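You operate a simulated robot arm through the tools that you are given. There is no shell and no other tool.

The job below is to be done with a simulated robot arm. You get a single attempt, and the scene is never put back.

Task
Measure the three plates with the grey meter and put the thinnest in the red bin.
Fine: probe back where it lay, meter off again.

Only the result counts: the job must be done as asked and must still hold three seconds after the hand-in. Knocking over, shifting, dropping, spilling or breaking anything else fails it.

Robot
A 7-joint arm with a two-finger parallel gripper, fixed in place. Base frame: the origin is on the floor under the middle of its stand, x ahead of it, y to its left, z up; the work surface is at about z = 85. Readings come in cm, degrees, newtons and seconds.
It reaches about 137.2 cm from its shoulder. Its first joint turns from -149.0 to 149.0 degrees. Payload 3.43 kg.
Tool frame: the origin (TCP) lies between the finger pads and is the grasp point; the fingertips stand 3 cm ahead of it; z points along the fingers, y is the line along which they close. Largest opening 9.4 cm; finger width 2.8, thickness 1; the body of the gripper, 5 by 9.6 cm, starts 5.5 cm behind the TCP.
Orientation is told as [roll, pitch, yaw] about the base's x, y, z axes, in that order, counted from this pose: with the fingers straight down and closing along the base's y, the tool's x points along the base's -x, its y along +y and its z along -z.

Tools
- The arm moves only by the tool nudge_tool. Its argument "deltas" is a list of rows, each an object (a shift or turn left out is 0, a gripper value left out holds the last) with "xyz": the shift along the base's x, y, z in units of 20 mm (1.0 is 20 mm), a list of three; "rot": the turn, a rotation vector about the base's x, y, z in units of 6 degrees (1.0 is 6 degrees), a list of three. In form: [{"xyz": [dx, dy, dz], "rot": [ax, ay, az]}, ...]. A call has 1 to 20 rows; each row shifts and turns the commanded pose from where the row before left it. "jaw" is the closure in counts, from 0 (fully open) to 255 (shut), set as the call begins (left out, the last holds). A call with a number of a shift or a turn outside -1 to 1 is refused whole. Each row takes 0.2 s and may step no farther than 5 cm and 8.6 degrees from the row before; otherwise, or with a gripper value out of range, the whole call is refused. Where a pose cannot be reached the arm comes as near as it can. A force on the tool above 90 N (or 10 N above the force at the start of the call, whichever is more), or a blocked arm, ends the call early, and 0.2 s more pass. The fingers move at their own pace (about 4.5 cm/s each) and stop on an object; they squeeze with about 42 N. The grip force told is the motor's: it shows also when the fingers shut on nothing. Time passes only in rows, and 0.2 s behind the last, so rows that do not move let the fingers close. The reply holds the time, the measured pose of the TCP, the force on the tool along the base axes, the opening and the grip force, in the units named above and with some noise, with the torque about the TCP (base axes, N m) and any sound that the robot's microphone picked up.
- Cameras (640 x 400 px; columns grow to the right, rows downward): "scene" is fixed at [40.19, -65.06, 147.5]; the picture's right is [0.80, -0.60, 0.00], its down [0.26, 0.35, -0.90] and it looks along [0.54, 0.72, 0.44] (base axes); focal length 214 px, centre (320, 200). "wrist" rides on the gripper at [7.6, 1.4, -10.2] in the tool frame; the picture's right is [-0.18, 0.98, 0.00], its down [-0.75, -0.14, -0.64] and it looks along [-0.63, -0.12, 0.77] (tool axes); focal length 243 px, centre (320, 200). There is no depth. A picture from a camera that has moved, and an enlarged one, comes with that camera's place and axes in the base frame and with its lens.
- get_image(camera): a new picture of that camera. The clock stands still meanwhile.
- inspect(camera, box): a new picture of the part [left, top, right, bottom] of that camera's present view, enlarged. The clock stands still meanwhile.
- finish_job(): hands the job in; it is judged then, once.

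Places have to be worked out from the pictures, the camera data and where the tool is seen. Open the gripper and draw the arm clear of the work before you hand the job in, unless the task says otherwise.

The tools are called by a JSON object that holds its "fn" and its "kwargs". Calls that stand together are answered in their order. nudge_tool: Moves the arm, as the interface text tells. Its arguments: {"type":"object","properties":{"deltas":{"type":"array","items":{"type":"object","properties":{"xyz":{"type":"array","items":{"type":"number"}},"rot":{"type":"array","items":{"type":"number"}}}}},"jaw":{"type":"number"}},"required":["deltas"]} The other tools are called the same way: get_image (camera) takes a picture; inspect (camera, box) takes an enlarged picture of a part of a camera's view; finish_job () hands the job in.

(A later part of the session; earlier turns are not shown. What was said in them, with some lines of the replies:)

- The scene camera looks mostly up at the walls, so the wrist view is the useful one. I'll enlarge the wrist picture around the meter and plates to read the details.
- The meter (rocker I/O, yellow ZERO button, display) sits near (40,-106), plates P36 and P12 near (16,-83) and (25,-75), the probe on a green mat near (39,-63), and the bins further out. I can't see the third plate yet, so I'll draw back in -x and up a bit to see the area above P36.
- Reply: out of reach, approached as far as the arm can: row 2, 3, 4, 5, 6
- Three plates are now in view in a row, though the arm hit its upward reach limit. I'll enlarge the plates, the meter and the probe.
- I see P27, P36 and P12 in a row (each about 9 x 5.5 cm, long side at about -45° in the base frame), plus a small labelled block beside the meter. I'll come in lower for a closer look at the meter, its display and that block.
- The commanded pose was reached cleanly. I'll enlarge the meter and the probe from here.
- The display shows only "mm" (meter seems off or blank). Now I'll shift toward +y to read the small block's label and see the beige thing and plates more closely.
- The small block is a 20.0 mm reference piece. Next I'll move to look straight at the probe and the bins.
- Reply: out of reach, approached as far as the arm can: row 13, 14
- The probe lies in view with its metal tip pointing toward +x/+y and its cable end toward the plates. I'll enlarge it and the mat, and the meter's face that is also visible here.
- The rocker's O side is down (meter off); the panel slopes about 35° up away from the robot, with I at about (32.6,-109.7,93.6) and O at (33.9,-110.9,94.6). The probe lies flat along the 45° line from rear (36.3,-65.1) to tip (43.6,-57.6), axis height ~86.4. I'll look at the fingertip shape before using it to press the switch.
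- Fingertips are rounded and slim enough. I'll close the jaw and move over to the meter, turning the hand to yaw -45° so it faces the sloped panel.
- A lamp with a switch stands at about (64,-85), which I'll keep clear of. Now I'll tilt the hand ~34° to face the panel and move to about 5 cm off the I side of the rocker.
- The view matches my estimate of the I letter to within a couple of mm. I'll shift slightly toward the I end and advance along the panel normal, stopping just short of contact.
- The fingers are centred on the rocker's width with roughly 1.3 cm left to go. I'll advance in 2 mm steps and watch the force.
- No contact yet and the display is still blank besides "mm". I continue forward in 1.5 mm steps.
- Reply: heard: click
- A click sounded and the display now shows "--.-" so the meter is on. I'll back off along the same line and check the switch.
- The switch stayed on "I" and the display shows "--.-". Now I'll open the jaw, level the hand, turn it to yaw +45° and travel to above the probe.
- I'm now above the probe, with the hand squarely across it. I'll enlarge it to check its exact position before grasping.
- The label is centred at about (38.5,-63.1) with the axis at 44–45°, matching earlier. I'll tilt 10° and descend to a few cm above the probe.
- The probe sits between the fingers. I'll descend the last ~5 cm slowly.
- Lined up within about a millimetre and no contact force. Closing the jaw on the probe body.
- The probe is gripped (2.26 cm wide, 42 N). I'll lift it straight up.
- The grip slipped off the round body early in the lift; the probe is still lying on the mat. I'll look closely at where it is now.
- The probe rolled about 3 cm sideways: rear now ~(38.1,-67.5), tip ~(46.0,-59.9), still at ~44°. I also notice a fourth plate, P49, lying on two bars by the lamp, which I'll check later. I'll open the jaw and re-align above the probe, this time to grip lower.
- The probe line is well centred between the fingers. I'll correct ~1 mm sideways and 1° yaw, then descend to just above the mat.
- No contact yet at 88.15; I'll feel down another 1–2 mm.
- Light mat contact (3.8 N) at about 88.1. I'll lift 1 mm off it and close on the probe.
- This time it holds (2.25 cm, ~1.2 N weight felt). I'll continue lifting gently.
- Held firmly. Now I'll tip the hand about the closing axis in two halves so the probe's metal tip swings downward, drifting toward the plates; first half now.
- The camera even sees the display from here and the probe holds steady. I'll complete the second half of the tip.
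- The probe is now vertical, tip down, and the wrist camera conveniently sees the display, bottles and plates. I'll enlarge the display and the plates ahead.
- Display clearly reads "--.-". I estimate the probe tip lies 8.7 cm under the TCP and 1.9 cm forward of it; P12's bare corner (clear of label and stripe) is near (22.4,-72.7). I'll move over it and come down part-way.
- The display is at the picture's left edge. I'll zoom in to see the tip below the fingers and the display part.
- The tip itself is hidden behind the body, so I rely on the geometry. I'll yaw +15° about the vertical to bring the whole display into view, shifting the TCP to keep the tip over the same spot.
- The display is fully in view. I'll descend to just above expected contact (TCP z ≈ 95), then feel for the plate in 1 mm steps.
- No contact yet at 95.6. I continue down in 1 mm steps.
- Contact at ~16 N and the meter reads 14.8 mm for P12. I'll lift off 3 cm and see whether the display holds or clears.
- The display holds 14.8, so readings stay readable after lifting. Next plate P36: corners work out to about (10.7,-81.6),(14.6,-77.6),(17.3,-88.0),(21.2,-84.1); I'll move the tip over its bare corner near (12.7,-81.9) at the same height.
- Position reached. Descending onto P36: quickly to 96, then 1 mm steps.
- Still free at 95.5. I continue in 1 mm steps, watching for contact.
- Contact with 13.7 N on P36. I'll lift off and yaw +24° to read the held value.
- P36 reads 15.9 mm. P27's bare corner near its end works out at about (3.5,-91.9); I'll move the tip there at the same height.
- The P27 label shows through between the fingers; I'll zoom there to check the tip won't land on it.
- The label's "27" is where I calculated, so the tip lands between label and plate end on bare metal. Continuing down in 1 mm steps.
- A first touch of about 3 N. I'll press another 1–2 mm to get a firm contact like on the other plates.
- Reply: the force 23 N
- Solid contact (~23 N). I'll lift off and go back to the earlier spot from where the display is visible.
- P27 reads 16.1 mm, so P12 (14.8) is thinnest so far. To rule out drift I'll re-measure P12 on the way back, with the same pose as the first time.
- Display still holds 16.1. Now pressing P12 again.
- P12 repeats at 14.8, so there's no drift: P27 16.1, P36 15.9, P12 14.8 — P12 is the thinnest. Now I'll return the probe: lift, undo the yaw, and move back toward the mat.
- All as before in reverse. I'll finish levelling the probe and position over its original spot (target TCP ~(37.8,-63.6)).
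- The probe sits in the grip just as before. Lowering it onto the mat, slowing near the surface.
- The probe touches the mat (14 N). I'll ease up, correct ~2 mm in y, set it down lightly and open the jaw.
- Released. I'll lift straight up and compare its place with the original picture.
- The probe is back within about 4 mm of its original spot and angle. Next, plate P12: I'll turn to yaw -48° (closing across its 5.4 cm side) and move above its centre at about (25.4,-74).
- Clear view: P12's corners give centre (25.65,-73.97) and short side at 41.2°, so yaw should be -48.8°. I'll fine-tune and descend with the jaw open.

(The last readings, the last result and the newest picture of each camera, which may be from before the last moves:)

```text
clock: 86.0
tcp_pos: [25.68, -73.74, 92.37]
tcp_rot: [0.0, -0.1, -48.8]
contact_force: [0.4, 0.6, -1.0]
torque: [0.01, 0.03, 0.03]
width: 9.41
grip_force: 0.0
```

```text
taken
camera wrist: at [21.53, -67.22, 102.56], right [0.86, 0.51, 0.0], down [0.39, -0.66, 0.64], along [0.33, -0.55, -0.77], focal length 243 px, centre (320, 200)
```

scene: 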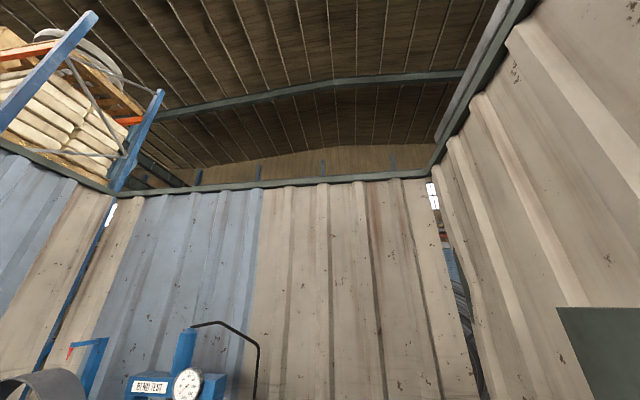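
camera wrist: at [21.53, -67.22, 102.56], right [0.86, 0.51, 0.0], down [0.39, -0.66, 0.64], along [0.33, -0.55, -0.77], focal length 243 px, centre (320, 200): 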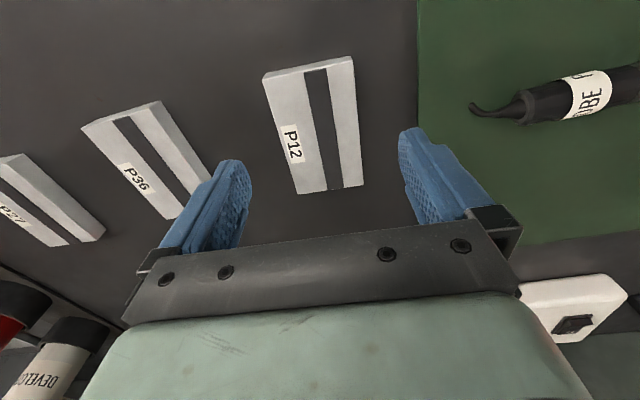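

Both fingers straddle P12 with good clearance from P36 and the mat's probe. Lowering to the table.

{"fn": "nudge_tool", "kwargs": {"deltas": [{"xyz": [0, -0.07, -0.8]}, {"xyz": [0, 0, -0.6]}, {"xyz": [0, 0, -0.4]}, {"xyz": [0, 0, -0.2]}, {"xyz": [0, 0, -0.05]}, {"xyz": [0, 0, 0]}]}}

{"fn": "get_image", "kwargs": {"camera": "wrist"}}

```text
clock: 87.4
tcp_pos: [25.68, -73.93, 88.21]
tcp_rot: [0.0, 0.0, -48.8]
contact_force: [-0.9, 0.1, -0.3]
torque: [0.0, -0.01, 0.01]
width: 9.42
grip_force: 0.1
```

```text
taken
camera wrist: at [21.51, -67.38, 98.52], right [0.86, 0.51, 0.0], down [0.39, -0.66, 0.64], along [0.33, -0.55, -0.77], focal length 243 px, centre (320, 200)
```

wrist: 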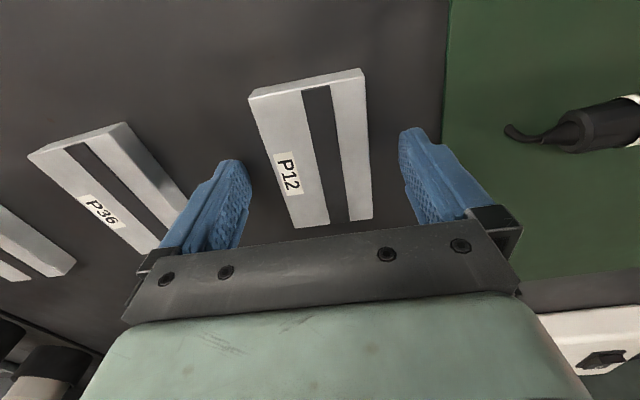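

Fingertips are ~2 mm above the table with the plate centred. Closing the jaw, then a small test lift.

{"fn": "nudge_tool", "kwargs": {"deltas": [{"xyz": [0, 0, -0.03]}, {"xyz": [0, 0, 0]}, {"xyz": [0, 0, 0]}, {"xyz": [0, 0, 0]}, {"xyz": [0, 0, 0]}, {"xyz": [0, 0, 0]}], "jaw": 255}}

{"fn": "nudge_tool", "kwargs": {"deltas": [{"xyz": [0, 0, 0.1]}, {"xyz": [0, 0, 0.1]}, {"xyz": [0, 0, 0.1]}, {"xyz": [0, 0, 0.1]}, {"xyz": [0, 0, 0.1]}]}}

{"fn": "get_image", "kwargs": {"camera": "wrist"}}

```text
clock: 88.8
tcp_pos: [25.59, -73.97, 88.29]
tcp_rot: [-0.1, 0.0, -48.8]
contact_force: [1.7, 1.4, 0.2]
torque: [0.1, -0.21, 0.06]
width: 5.57
grip_force: 42.4
```

```text
clock: 90.0
tcp_pos: [25.57, -73.86, 89.18]
tcp_rot: [0.0, -0.1, -48.8]
contact_force: [-0.7, 0.1, -5.8]
torque: [-0.02, -0.01, 0.01]
width: 5.57
grip_force: 41.7
```

```text
taken
camera wrist: at [21.52, -67.36, 99.43], right [0.86, 0.51, 0.0], down [0.39, -0.66, 0.64], along [0.33, -0.55, -0.77], focal length 243 px, centre (320, 200)
```

wrist: 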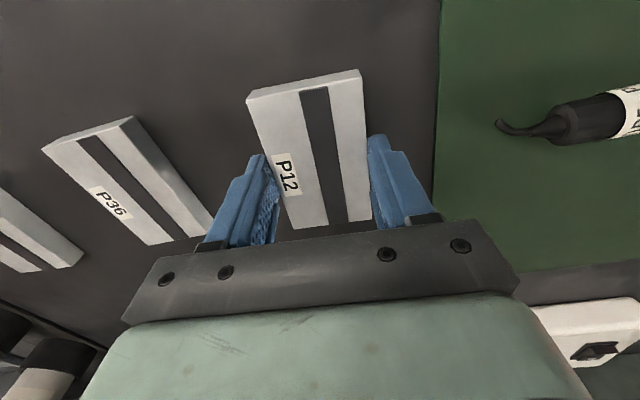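

The plate is held (≈5.8 N weight). I'll lift it slowly to carrying height.

{"fn": "nudge_tool", "kwargs": {"deltas": [{"xyz": [0, 0, 0.2]}, {"xyz": [0, 0, 0.4]}, {"xyz": [0, 0, 0.6]}, {"xyz": [0, 0, 0.8]}, {"xyz": [0, 0, 0.8]}, {"xyz": [0, 0, 0.8]}, {"xyz": [0, 0, 0.8]}, {"xyz": [0, 0, 0.8]}, {"xyz": [0, 0, 0.8]}, {"xyz": [0, 0, 0.8]}, {"xyz": [0, 0, 0.6]}, {"xyz": [0, 0, 0.3]}]}}

{"fn": "get_image", "kwargs": {"camera": "wrist"}}

```text
clock: 92.6
tcp_pos: [25.73, -73.94, 104.63]
tcp_rot: [0.1, 0.1, -48.8]
contact_force: [1.0, 0.4, -6.9]
torque: [0.05, 0.03, 0.02]
width: 5.56
grip_force: 42.5
```

```text
taken
camera wrist: at [21.65, -67.35, 114.85], right [0.86, 0.51, 0.0], down [0.39, -0.66, 0.64], along [0.33, -0.55, -0.77], focal length 243 px, centre (320, 200)
```

wrist: 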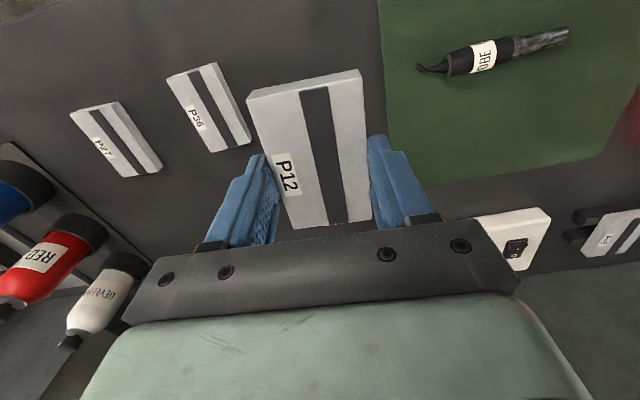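

Carrying well. I'll move toward the bins with the hand turning to yaw ~0 so the camera can see the red bin's opening.

{"fn": "nudge_tool", "kwargs": {"deltas": [{"xyz": [0.6, 0.8, 0.1], "rot": [0, 0, 0.8]}, {"xyz": [0.6, 0.8, 0.1], "rot": [0, 0, 0.8]}, {"xyz": [0.6, 0.8, 0.1], "rot": [0, 0, 0.8]}, {"xyz": [0.6, 0.8, 0.1], "rot": [0, 0, 0.8]}, {"xyz": [0.6, 0.8, 0.1], "rot": [0, 0, 0.8]}, {"xyz": [0.6, 0.8, 0.1], "rot": [0, 0, 0.8]}, {"xyz": [0.6, 0.8, 0.1], "rot": [0, 0, 0.8]}, {"xyz": [0.6, 0.8, 0.1], "rot": [0, 0, 0.8]}, {"xyz": [0.6, 0.8, 0.1], "rot": [0, 0, 0.8]}, {"xyz": [0.6, 0.8, 0.1], "rot": [0, 0, 0.8]}]}}

{"fn": "get_image", "kwargs": {"camera": "wrist"}}

```text
clock: 94.8
tcp_pos: [37.5, -58.04, 106.49]
tcp_rot: [0.1, 0.0, -0.7]
contact_force: [-0.3, -1.0, -6.8]
torque: [-0.03, -0.02, 0.01]
width: 5.57
grip_force: 41.8
```

```text
taken
camera wrist: at [29.84, -56.51, 116.76], right [0.2, 0.98, 0.0], down [0.75, -0.15, 0.64], along [0.63, -0.13, -0.77], focal length 243 px, centre (320, 200)
```

wrist: 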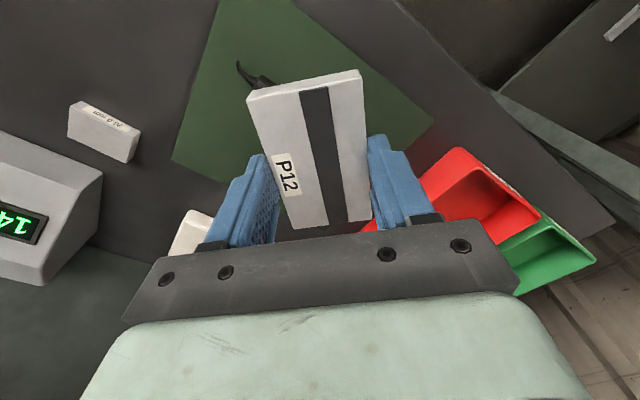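

{"fn": "inspect", "kwargs": {"camera": "wrist", "box": [370, 130, 620, 300]}}

```text
2.35 times, centred on (495, 215) of wrist
camera zoom: at [29.84, -56.51, 116.76], right [0.2, 0.98, 0.0], down [0.75, -0.15, 0.64], along [0.63, -0.13, -0.77], focal length 571 px, centre (-92, 165)
```

zoom: 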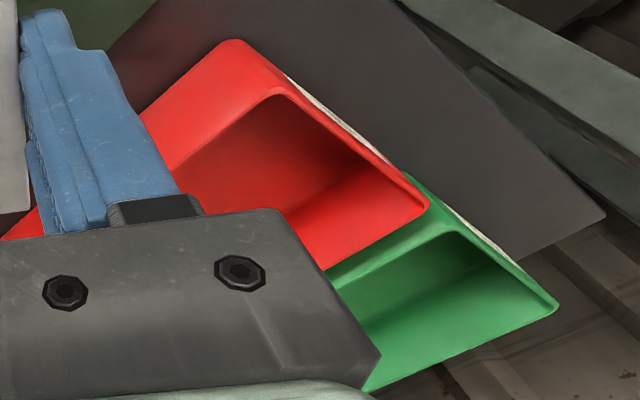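

The red bin appears about 26 cm long and 15 cm wide, rim at z ≈ 90.5, from near corner (50,-40) toward (68,-59), centre near (64,-44). I'll carry the plate over its near part, turning to yaw 45° to check from above.

{"fn": "nudge_tool", "kwargs": {"deltas": [{"xyz": [0.9, 0.36, 0.05], "rot": [0, 0, 0.69]}, {"xyz": [0.9, 0.36, 0.05], "rot": [0, 0, 0.69]}, {"xyz": [0.9, 0.36, 0.05], "rot": [0, 0, 0.69]}, {"xyz": [0.9, 0.36, 0.05], "rot": [0, 0, 0.69]}, {"xyz": [0.9, 0.36, 0.05], "rot": [0, 0, 0.69]}, {"xyz": [0.9, 0.36, 0.05], "rot": [0, 0, 0.69]}, {"xyz": [0.9, 0.36, 0.05], "rot": [0, 0, 0.69]}, {"xyz": [0.9, 0.36, 0.05], "rot": [0, 0, 0.69]}, {"xyz": [0.9, 0.36, 0.05], "rot": [0, 0, 0.69]}, {"xyz": [0.9, 0.36, 0.05], "rot": [0, 0, 0.69]}, {"xyz": [0.9, 0.36, 0.05], "rot": [0, 0, 0.69]}]}}

{"fn": "get_image", "kwargs": {"camera": "wrist"}}

```text
clock: 97.2
tcp_pos: [57.43, -50.1, 107.73]
tcp_rot: [0.0, 0.0, 44.8]
contact_force: [-0.5, 1.0, -6.2]
torque: [0.03, 0.02, -0.01]
width: 5.57
grip_force: 42.2
```

```text
taken
camera wrist: at [50.93, -54.4, 117.93], right [-0.56, 0.83, 0.0], down [0.63, 0.43, 0.64], along [0.53, 0.36, -0.77], focal length 243 px, centre (320, 200)
```

wrist: 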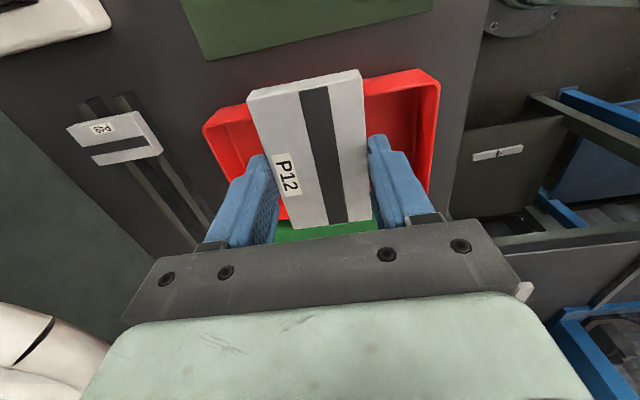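

Now the red bin shows directly below and the green one beyond it. I'll enlarge for the rim corners.

{"fn": "inspect", "kwargs": {"camera": "wrist", "box": [190, 50, 460, 250]}}

```text
2.00 times, centred on (325, 150) of wrist
camera zoom: at [50.93, -54.4, 117.93], right [-0.56, 0.83, 0.0], down [0.63, 0.43, 0.64], along [0.53, 0.36, -0.77], focal length 485 px, centre (310, 300)
```

zoom: 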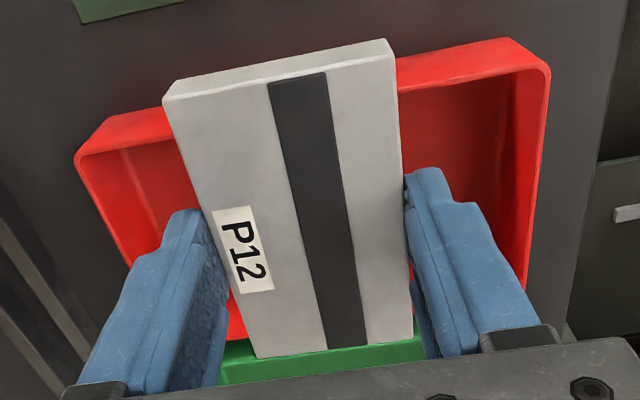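

The near rim runs (49.8,-40.1)–(68.3,-59.0), giving a bin centre around (64.9,-43.7). I'll centre the plate over it and start down.

{"fn": "nudge_tool", "kwargs": {"deltas": [{"xyz": [0.75, 0.64, 0]}, {"xyz": [0.75, 0.64, 0]}, {"xyz": [0.75, 0.64, 0]}, {"xyz": [0.75, 0.64, 0]}, {"xyz": [0.74, 0.64, 0]}, {"xyz": [0, 0, -0.6]}, {"xyz": [0, 0, -0.8]}, {"xyz": [0, 0, -0.8]}, {"xyz": [0, 0, -0.8]}, {"xyz": [0, 0, -0.6]}]}}

{"fn": "get_image", "kwargs": {"camera": "wrist"}}

```text
clock: 99.4
tcp_pos: [64.81, -43.77, 100.4]
tcp_rot: [0.0, 0.0, 44.8]
contact_force: [-0.4, -0.1, -5.9]
torque: [0.02, 0.01, -0.02]
width: 5.57
grip_force: 42.1
```

```text
taken
camera wrist: at [58.27, -48.17, 110.67], right [-0.56, 0.83, 0.0], down [0.63, 0.43, 0.64], along [0.53, 0.36, -0.77], focal length 243 px, centre (320, 200)
```

wrist: 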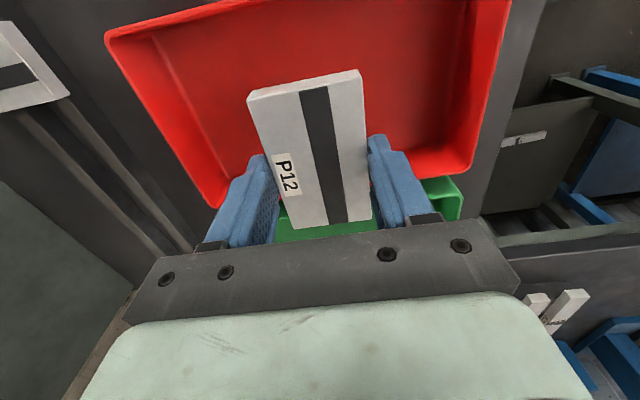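

Rim corners put the bin centre at (64.5,-43.9), so the plate is well centred with >3 cm margins. Descending into the bin, slowing near the floor.

{"fn": "nudge_tool", "kwargs": {"deltas": [{"xyz": [0, 0, -0.8]}, {"xyz": [0, 0, -0.8]}, {"xyz": [0, 0, -0.8]}, {"xyz": [0, 0, -0.8]}, {"xyz": [0, 0, -0.8]}, {"xyz": [0, 0, -0.5]}, {"xyz": [0, 0, -0.4]}, {"xyz": [0, 0, -0.2]}]}}

{"fn": "get_image", "kwargs": {"camera": "wrist"}}

```text
clock: 101.2
tcp_pos: [64.89, -43.84, 90.25]
tcp_rot: [-0.1, 0.0, 44.9]
contact_force: [-0.3, -0.2, -6.3]
torque: [0.01, -0.01, -0.02]
width: 5.57
grip_force: 42.1
```

```text
taken
camera wrist: at [58.38, -48.11, 100.46], right [-0.56, 0.83, 0.0], down [0.63, 0.43, 0.64], along [0.53, 0.36, -0.77], focal length 243 px, centre (320, 200)
```

wrist: 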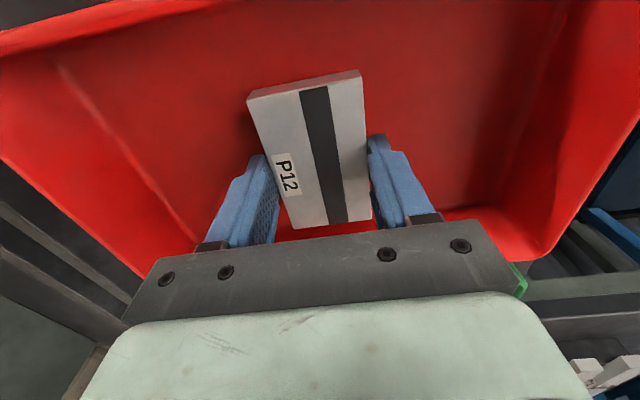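

The plate is inside the bin walls with no contact yet. I'll feel for the floor in small steps.

{"fn": "nudge_tool", "kwargs": {"deltas": [{"xyz": [0, 0, -0.15]}, {"xyz": [0, 0, -0.15]}, {"xyz": [0, 0, -0.15]}, {"xyz": [0, 0, -0.1]}]}}

{"fn": "nudge_tool", "kwargs": {"deltas": [{"xyz": [0, 0, -0.05]}, {"xyz": [0, 0, -0.05]}, {"xyz": [0, 0, 0]}]}}

```text
clock: 102.2
tcp_pos: [64.93, -43.66, 89.28]
tcp_rot: [0.0, 0.0, 44.8]
contact_force: [0.3, -0.4, -6.4]
torque: [0.0, 0.01, 0.03]
width: 5.59
grip_force: 41.8
```

```text
clock: 103.0
tcp_pos: [64.93, -43.74, 88.89]
tcp_rot: [0.0, -0.1, 44.7]
contact_force: [-0.1, 0.0, -6.2]
torque: [-0.01, 0.0, 0.0]
width: 5.57
grip_force: 42.3
```

Still carrying the full weight at 88.9; a few more 1 mm steps.

{"fn": "nudge_tool", "kwargs": {"deltas": [{"xyz": [0, 0, -0.05]}, {"xyz": [0, 0, -0.05]}, {"xyz": [0, 0, 0]}]}}

{"fn": "nudge_tool", "kwargs": {"deltas": [{"xyz": [0, 0, -0.05]}, {"xyz": [0, 0, 0]}]}}

```text
clock: 103.8
tcp_pos: [64.89, -43.72, 88.88]
tcp_rot: [0.0, -0.1, 44.8]
contact_force: [0.2, 0.5, -6.3]
torque: [-0.01, 0.0, -0.02]
width: 5.58
grip_force: 42.0
```

```text
clock: 104.4
tcp_pos: [64.86, -43.72, 88.85]
tcp_rot: [0.0, -0.1, 44.8]
contact_force: [-0.9, -3.1, 7.1]
torque: [0.32, 0.16, 0.09]
width: 5.59
grip_force: 42.0
```

The plate now rests on the bin floor. Opening the jaw and lifting straight out.

{"fn": "nudge_tool", "kwargs": {"deltas": [{"xyz": [0, 0, 0.03]}, {"xyz": [0, 0, 0]}, {"xyz": [0, 0, 0]}, {"xyz": [0, 0, 0]}, {"xyz": [0, 0, 0]}], "jaw": 0}}

{"fn": "nudge_tool", "kwargs": {"deltas": [{"xyz": [0, 0, 0.3]}, {"xyz": [0, 0, 0.6]}, {"xyz": [0, 0, 0.9]}, {"xyz": [0, 0, 1]}, {"xyz": [0, 0, 1]}, {"xyz": [0, 0, 1]}, {"xyz": [0, 0, 1]}, {"xyz": [0, 0, 1]}, {"xyz": [0, 0, 1]}]}}

{"fn": "get_image", "kwargs": {"camera": "wrist"}}

```text
clock: 105.6
tcp_pos: [64.73, -43.58, 88.85]
tcp_rot: [0.0, 0.0, 44.8]
contact_force: [0.4, -0.2, -0.1]
torque: [0.03, 0.01, 0.0]
width: 9.39
grip_force: 0.0
```

```text
clock: 107.6
tcp_pos: [64.91, -43.65, 104.37]
tcp_rot: [0.0, 0.0, 44.8]
contact_force: [0.0, -0.8, -0.7]
torque: [0.02, 0.01, 0.03]
width: 9.4
grip_force: 0.1
```

```text
taken
camera wrist: at [58.3, -48.07, 114.7], right [-0.56, 0.83, 0.0], down [0.63, 0.43, 0.64], along [0.53, 0.36, -0.77], focal length 243 px, centre (320, 200)
```

wrist: 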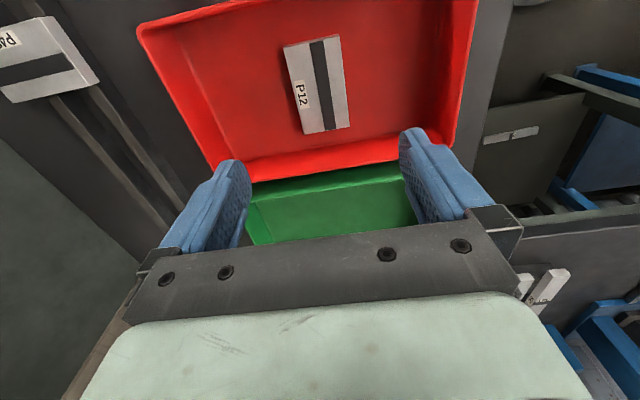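

P12 lies flat in the red bin. I'll take a quick look at P49 on its bars to be sure it isn't one of the three.

{"fn": "inspect", "kwargs": {"camera": "wrist", "box": [0, 0, 200, 180]}}

```text
2.22 times, centred on (100, 90) of wrist
camera zoom: at [58.3, -48.07, 114.7], right [-0.56, 0.83, 0.0], down [0.63, 0.43, 0.64], along [0.53, 0.36, -0.77], focal length 539 px, centre (809, 444)
```

zoom: 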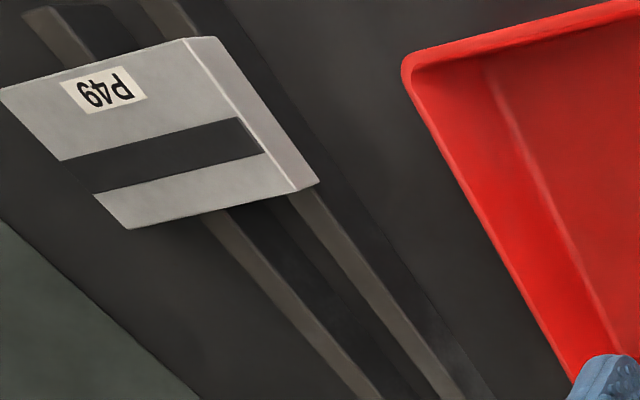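

P49 sits on a separate rail fixture by itself, so the row of three was P27/P36/P12. Now to switch the meter off: I'll close the jaw and travel back toward the meter, turning to yaw -45°.

{"fn": "nudge_tool", "kwargs": {"deltas": [{"xyz": [-1, -0.75, 0.1], "rot": [0, 0, -1]}, {"xyz": [-1, -0.75, 0.1], "rot": [0, 0, -1]}, {"xyz": [-1, -0.75, 0.1], "rot": [0, 0, -1]}, {"xyz": [-1, -0.75, 0.1], "rot": [0, 0, -1]}, {"xyz": [-1, -0.75, 0.1], "rot": [0, 0, -1]}, {"xyz": [-1, -0.75, 0.1], "rot": [0, 0, -1]}, {"xyz": [-1, -0.75, 0.1], "rot": [0, 0, -1]}, {"xyz": [-1, -0.75, 0.1], "rot": [0, 0, -1]}, {"xyz": [-1, -0.75, 0.1], "rot": [0, 0, -1]}, {"xyz": [-1, -0.75, 0.1], "rot": [0, 0, -1]}, {"xyz": [-1, -0.75, 0.1], "rot": [0, 0, -1]}, {"xyz": [-1, -0.75, 0.1], "rot": [0, 0, -1]}, {"xyz": [-1, -0.75, 0.1], "rot": [0, 0, -1]}, {"xyz": [-1, -0.75, 0.1], "rot": [0, 0, -1]}, {"xyz": [-1, -0.75, 0.1], "rot": [0, 0, -0.97]}], "jaw": 255}}

{"fn": "nudge_tool", "kwargs": {"deltas": [{"xyz": [-0.18, -1, 0]}, {"xyz": [-0.18, -1, 0]}, {"xyz": [-0.18, -1, 0]}, {"xyz": [-0.18, -1, 0]}, {"xyz": [-0.18, -1, 0]}, {"xyz": [-0.18, -1, 0]}, {"xyz": [-0.18, -1, 0]}, {"xyz": [-0.18, -1, 0]}, {"xyz": [-0.18, -1, 0]}, {"xyz": [-0.18, -1, 0]}, {"xyz": [-0.18, -1, 0]}, {"xyz": [-0.18, -1, 0]}, {"xyz": [-0.18, -1, 0]}, {"xyz": [-0.18, -1, 0]}, {"xyz": [-0.18, -1, 0]}]}}

{"fn": "get_image", "kwargs": {"camera": "wrist"}}

```text
clock: 110.8
tcp_pos: [34.97, -66.26, 107.43]
tcp_rot: [-0.1, 0.2, -45.1]
contact_force: [-0.5, -0.4, 0.9]
torque: [0.01, -0.02, 0.0]
width: 0.01
grip_force: 32.9
```

```text
clock: 114.0
tcp_pos: [29.52, -96.37, 107.47]
tcp_rot: [0.1, 0.0, -45.1]
contact_force: [0.4, 0.7, 0.5]
torque: [-0.02, -0.01, -0.01]
width: 0.0
grip_force: 33.0
```

```text
taken
camera wrist: at [25.0, -89.95, 117.61], right [0.83, 0.56, 0.0], down [0.43, -0.63, 0.64], along [0.36, -0.53, -0.77], focal length 243 px, centre (320, 200)
```

wrist: 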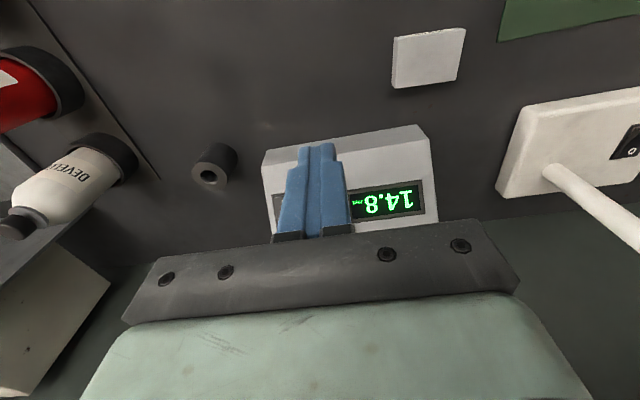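

The display still shows 14.8 with the meter on. I'll tilt as before and move to a standoff in front of the O end of the rocker.

{"fn": "nudge_tool", "kwargs": {"deltas": [{"xyz": [0.12, -0.9, -0.2], "rot": [-1, -1, 0]}, {"xyz": [0.12, -0.9, -0.2], "rot": [-1, -1, 0]}, {"xyz": [0.12, -0.9, -0.2], "rot": [-1, -1, 0]}, {"xyz": [0.12, -0.9, -0.3], "rot": [-1, -1, 0]}, {"xyz": [0.12, -0.9, -0.7]}, {"xyz": [0.12, -0.9, -0.7]}, {"xyz": [0, -0.4, -0.3]}]}}

{"fn": "get_image", "kwargs": {"camera": "wrist"}}

{"fn": "inspect", "kwargs": {"camera": "wrist", "box": [260, 60, 420, 180]}}

```text
clock: 115.6
tcp_pos: [30.87, -108.0, 102.31]
tcp_rot: [0.0, -34.0, -45.2]
contact_force: [0.0, -0.9, -0.1]
torque: [0.01, 0.03, -0.03]
width: 0.02
grip_force: 32.5
```

```text
taken
camera wrist: at [23.27, -98.36, 106.43], right [0.8, 0.59, 0.1], down [0.09, -0.29, 0.95], along [0.59, -0.76, -0.28], focal length 243 px, centre (320, 200)
```

wrist: 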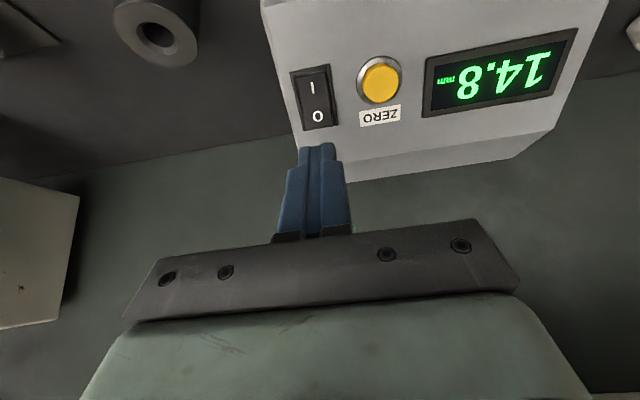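

```text
3.33 times, centred on (340, 120) of wrist
camera zoom: at [23.27, -98.36, 106.43], right [0.8, 0.59, 0.1], down [0.09, -0.29, 0.95], along [0.59, -0.76, -0.28], focal length 809 px, centre (253, 467)
```

zoom: 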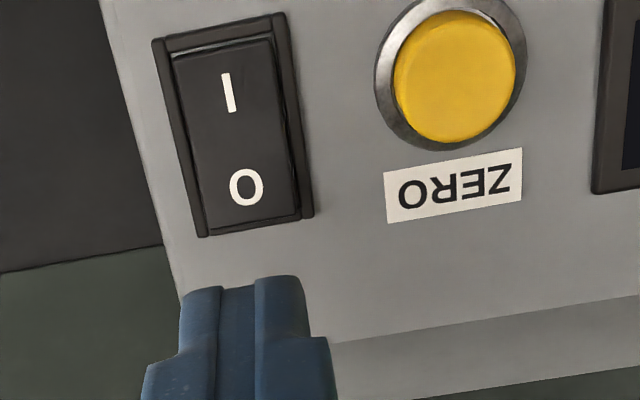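

The O letter is at about (33.7,-110.8,94.8), so I'll aim half a cm further out on the O end. Small shift, then a 4 cm advance.

{"fn": "nudge_tool", "kwargs": {"deltas": [{"xyz": [-0.12, 0.12, -0.115]}, {"xyz": [0.197, -0.197, -0.415]}, {"xyz": [0.197, -0.197, -0.415]}, {"xyz": [0.197, -0.197, -0.415]}, {"xyz": [0.197, -0.197, -0.415]}]}}

{"fn": "inspect", "kwargs": {"camera": "wrist", "box": [260, 60, 420, 180]}}

```text
clock: 116.8
tcp_pos: [32.3, -109.15, 98.69]
tcp_rot: [0.0, -33.9, -45.1]
contact_force: [0.3, -0.3, 0.1]
torque: [-0.01, -0.02, 0.0]
width: 0.0
grip_force: 33.3
```

```text
3.33 times, centred on (340, 120) of wrist
camera zoom: at [24.69, -99.58, 102.8], right [0.8, 0.59, 0.1], down [0.09, -0.29, 0.95], along [0.59, -0.76, -0.28], focal length 809 px, centre (253, 467)
```

zoom: 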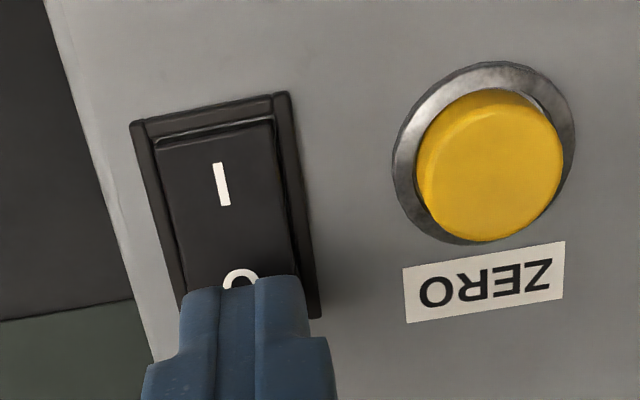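

The fingertips line up with the O end. Advancing in small steps, listening for the click.

{"fn": "nudge_tool", "kwargs": {"deltas": [{"xyz": [0.0394, -0.0394, -0.083]}, {"xyz": [0.0394, -0.0394, -0.083]}, {"xyz": [0.0394, -0.0394, -0.083]}, {"xyz": [0.0394, -0.0394, -0.083]}]}}

{"fn": "nudge_tool", "kwargs": {"deltas": [{"xyz": [0.03, -0.03, -0.0625]}, {"xyz": [0.03, -0.03, -0.0625]}, {"xyz": [0.03, -0.03, -0.0625]}]}}

{"fn": "get_image", "kwargs": {"camera": "wrist"}}

```text
clock: 117.8
tcp_pos: [32.65, -109.41, 97.88]
tcp_rot: [0.0, -34.0, -45.1]
contact_force: [0.3, -0.6, 0.1]
torque: [-0.01, -0.01, 0.03]
width: 0.03
grip_force: 33.4
```

```text
clock: 118.6
tcp_pos: [32.81, -109.61, 97.67]
tcp_rot: [0.0, -34.0, -45.1]
contact_force: [-0.4, -0.2, 0.6]
torque: [0.03, 0.0, -0.01]
width: 0.0
grip_force: 32.4
```

```text
taken
camera wrist: at [25.15, -100.1, 101.82], right [0.8, 0.59, 0.1], down [0.09, -0.29, 0.95], along [0.59, -0.76, -0.28], focal length 243 px, centre (320, 200)
```

wrist: 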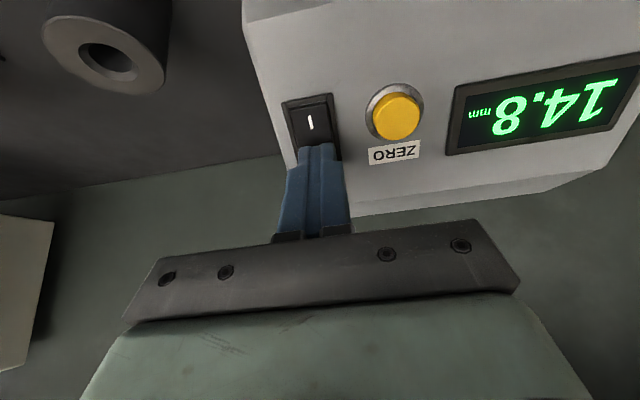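

No contact yet and still on. Continuing forward in 1.5 mm steps.

{"fn": "nudge_tool", "kwargs": {"deltas": [{"xyz": [0.03, -0.03, -0.0625]}, {"xyz": [0.03, -0.03, -0.0625]}, {"xyz": [0.03, -0.03, -0.0625]}]}}

{"fn": "get_image", "kwargs": {"camera": "wrist"}}

```text
clock: 119.4
tcp_pos: [32.85, -109.64, 97.47]
tcp_rot: [-0.1, -34.0, -45.1]
contact_force: [-4.3, 6.1, 10.3]
torque: [0.14, 0.09, -0.03]
width: 0.0
grip_force: 32.7
heard: click
```

```text
taken
camera wrist: at [25.26, -100.21, 101.65], right [0.8, 0.59, 0.1], down [0.09, -0.29, 0.95], along [0.59, -0.76, -0.28], focal length 243 px, centre (320, 200)
```

wrist: 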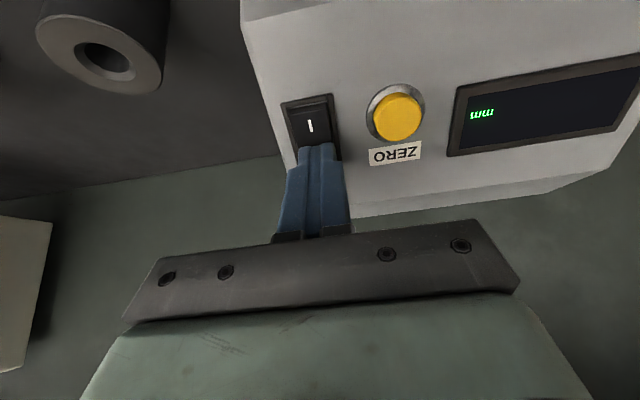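

The click sounded and the display went back to just "mm" — meter off. I'll back off along the panel normal and draw clear.

{"fn": "nudge_tool", "kwargs": {"deltas": [{"xyz": [-0.1, 0.1, 0.22]}, {"xyz": [-0.2, 0.2, 0.45]}, {"xyz": [-0.3, 0.3, 0.6]}, {"xyz": [-0.3, 0.3, 0.8]}, {"xyz": [-0.3, 0.3, 0.8]}, {"xyz": [-0.2, 0.5, 0.8]}, {"xyz": [-0.2, 0.7, 0.8]}, {"xyz": [-0.1, 0.8, 0.3], "rot": [1, 1, 0]}, {"xyz": [-0.1, 0.8, 0.2], "rot": [1, 1, 0]}, {"xyz": [0, 0.8, 0], "rot": [1, 1, 0]}, {"xyz": [0, 0.8, 0], "rot": [1, 1, 0]}]}}

{"fn": "get_image", "kwargs": {"camera": "wrist"}}

```text
clock: 121.8
tcp_pos: [29.22, -98.44, 107.11]
tcp_rot: [0.0, 0.1, -45.0]
contact_force: [0.2, -1.0, 0.1]
torque: [0.03, 0.0, 0.0]
width: 0.01
grip_force: 33.2
```

```text
taken
camera wrist: at [24.83, -92.12, 117.32], right [0.83, 0.56, 0.0], down [0.43, -0.63, 0.64], along [0.36, -0.53, -0.77], focal length 243 px, centre (320, 200)
```

wrist: 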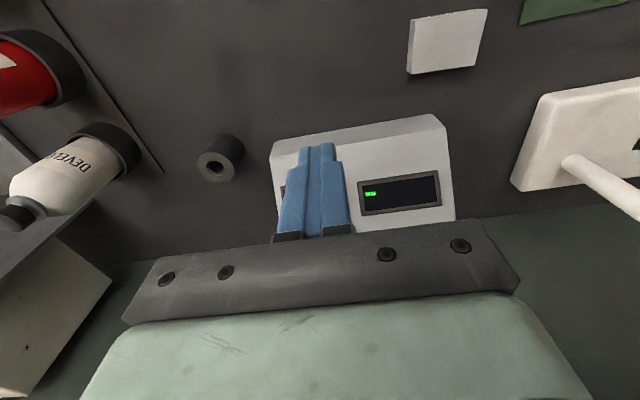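

The meter stays off. I'll open the jaw, rise, and turn back to yaw 0 near the start pose for a final overview.

{"fn": "nudge_tool", "kwargs": {"deltas": [{"xyz": [-0.5, 0.3, 0.8], "rot": [0, 0, 1]}, {"xyz": [-0.6, 0.3, 0.9], "rot": [0, 0, 1]}, {"xyz": [-0.7, 0.3, 0.9], "rot": [0, 0, 1]}, {"xyz": [-0.7, 0, 0.9], "rot": [0, 0, 1]}, {"xyz": [-0.7, 0, 0.9], "rot": [0, 0, 1]}, {"xyz": [-0.7, 0, 0.9], "rot": [0, 0, 1]}, {"xyz": [-0.7, 0, 0.9], "rot": [0, 0, 1]}, {"xyz": [-0.4, 0, 0.9], "rot": [0, 0, 0.5]}, {"xyz": [0, 0, 0.9]}], "jaw": 0}}

{"fn": "get_image", "kwargs": {"camera": "wrist"}}

```text
clock: 123.8
tcp_pos: [19.34, -96.73, 123.27]
tcp_rot: [0.1, 0.0, -0.1]
contact_force: [0.2, -0.1, -0.3]
torque: [-0.02, 0.0, -0.01]
width: 9.41
grip_force: 0.0
```

```text
taken
camera wrist: at [11.59, -95.3, 133.46], right [0.18, 0.98, 0.0], down [0.75, -0.14, 0.64], along [0.63, -0.12, -0.77], focal length 243 px, centre (320, 200)
```

wrist: 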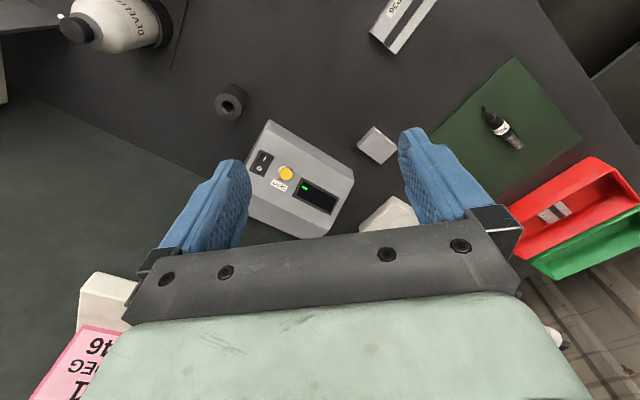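

Everything looks right: plate in the red bin, probe on the mat, meter off. There's a pink card at lower left I haven't read; I'll enlarge it plus the probe and meter for a last check.

{"fn": "inspect", "kwargs": {"camera": "wrist", "box": [20, 260, 160, 400]}}

{"fn": "inspect", "kwargs": {"camera": "wrist", "box": [420, 50, 640, 290]}}

{"fn": "inspect", "kwargs": {"camera": "wrist", "box": [230, 110, 370, 245]}}

```text
2.86 times, centred on (90, 330) of wrist
camera zoom: at [11.59, -95.3, 133.46], right [0.18, 0.98, 0.0], down [0.75, -0.14, 0.64], along [0.63, -0.12, -0.77], focal length 693 px, centre (977, -171)
```

zoom: 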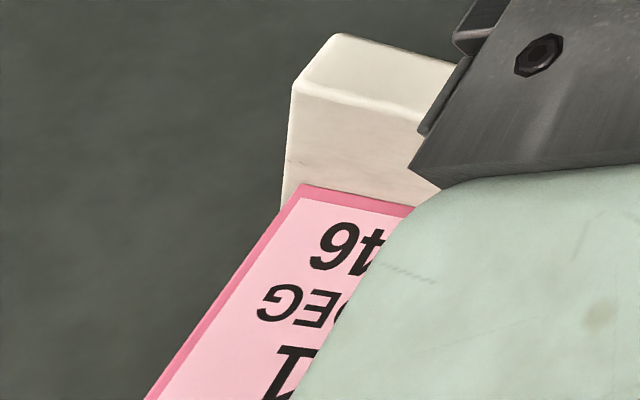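

```text
1.67 times, centred on (530, 170) of wrist
camera zoom: at [11.59, -95.3, 133.46], right [0.18, 0.98, 0.0], down [0.75, -0.14, 0.64], along [0.63, -0.12, -0.77], focal length 404 px, centre (-30, 250)
```

zoom: 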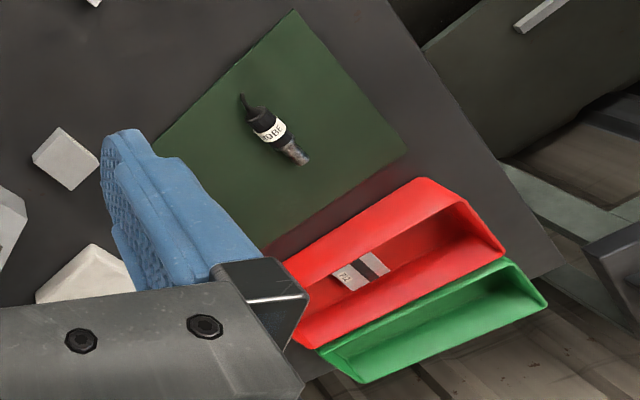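

```text
2.96 times, centred on (300, 178) of wrist
camera zoom: at [11.59, -95.3, 133.46], right [0.18, 0.98, 0.0], down [0.75, -0.14, 0.64], along [0.63, -0.12, -0.77], focal length 719 px, centre (379, 267)
```

zoom: 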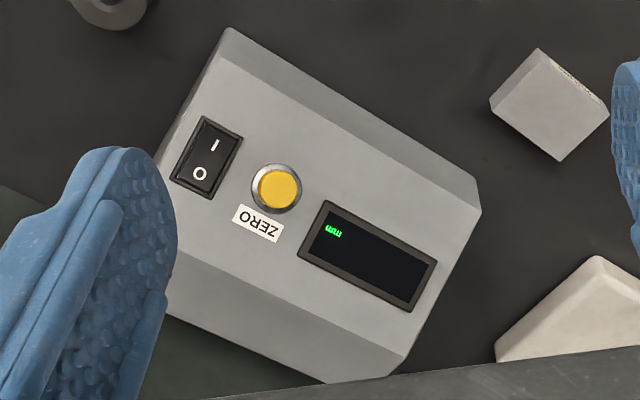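

The pink card is only part of the background (a bend-angle notice), not related to the plates. P12 is in the red bin, the probe is back on the mat in its place, the switch is at O with a blank display, the other plates are untouched, and the gripper is open and clear. I'm handing the job in.

{"fn": "finish_job", "kwargs": {}}

```text
The job is handed in.
```

I measured the three plates and put the thinnest one, P12, in the red bin. I then handed the job in, but no verdict came back.

| Plate | Reading (mm) |
|---|---|
| P12 | 14.8 (same on a second measurement) |
| P36 | 15.9 |
| P27 | 16.1 |

- **Calibration:** I didn't check the meter against the 20.0 mm block or press ZERO. A constant offset would change the numbers but not which plate is thinnest.
- **Probe:** My first grip slipped as I lifted it, and it rolled about 3 cm on the mat before I picked it up properly. It is now back within about 4 mm of where it lay, at the same angle, but turned a little about its own axis.
- **Meter:** It is switched off again; I heard the click and the reading disappeared.
- **Fourth plate:** There is also a P49 lying on a pair of bars between the lamp and the bins. I took the row of three as the ones you meant, so I neither measured nor moved P49.

The gripper is open and clear of the work. P27 and P36 were only touched by the probe.
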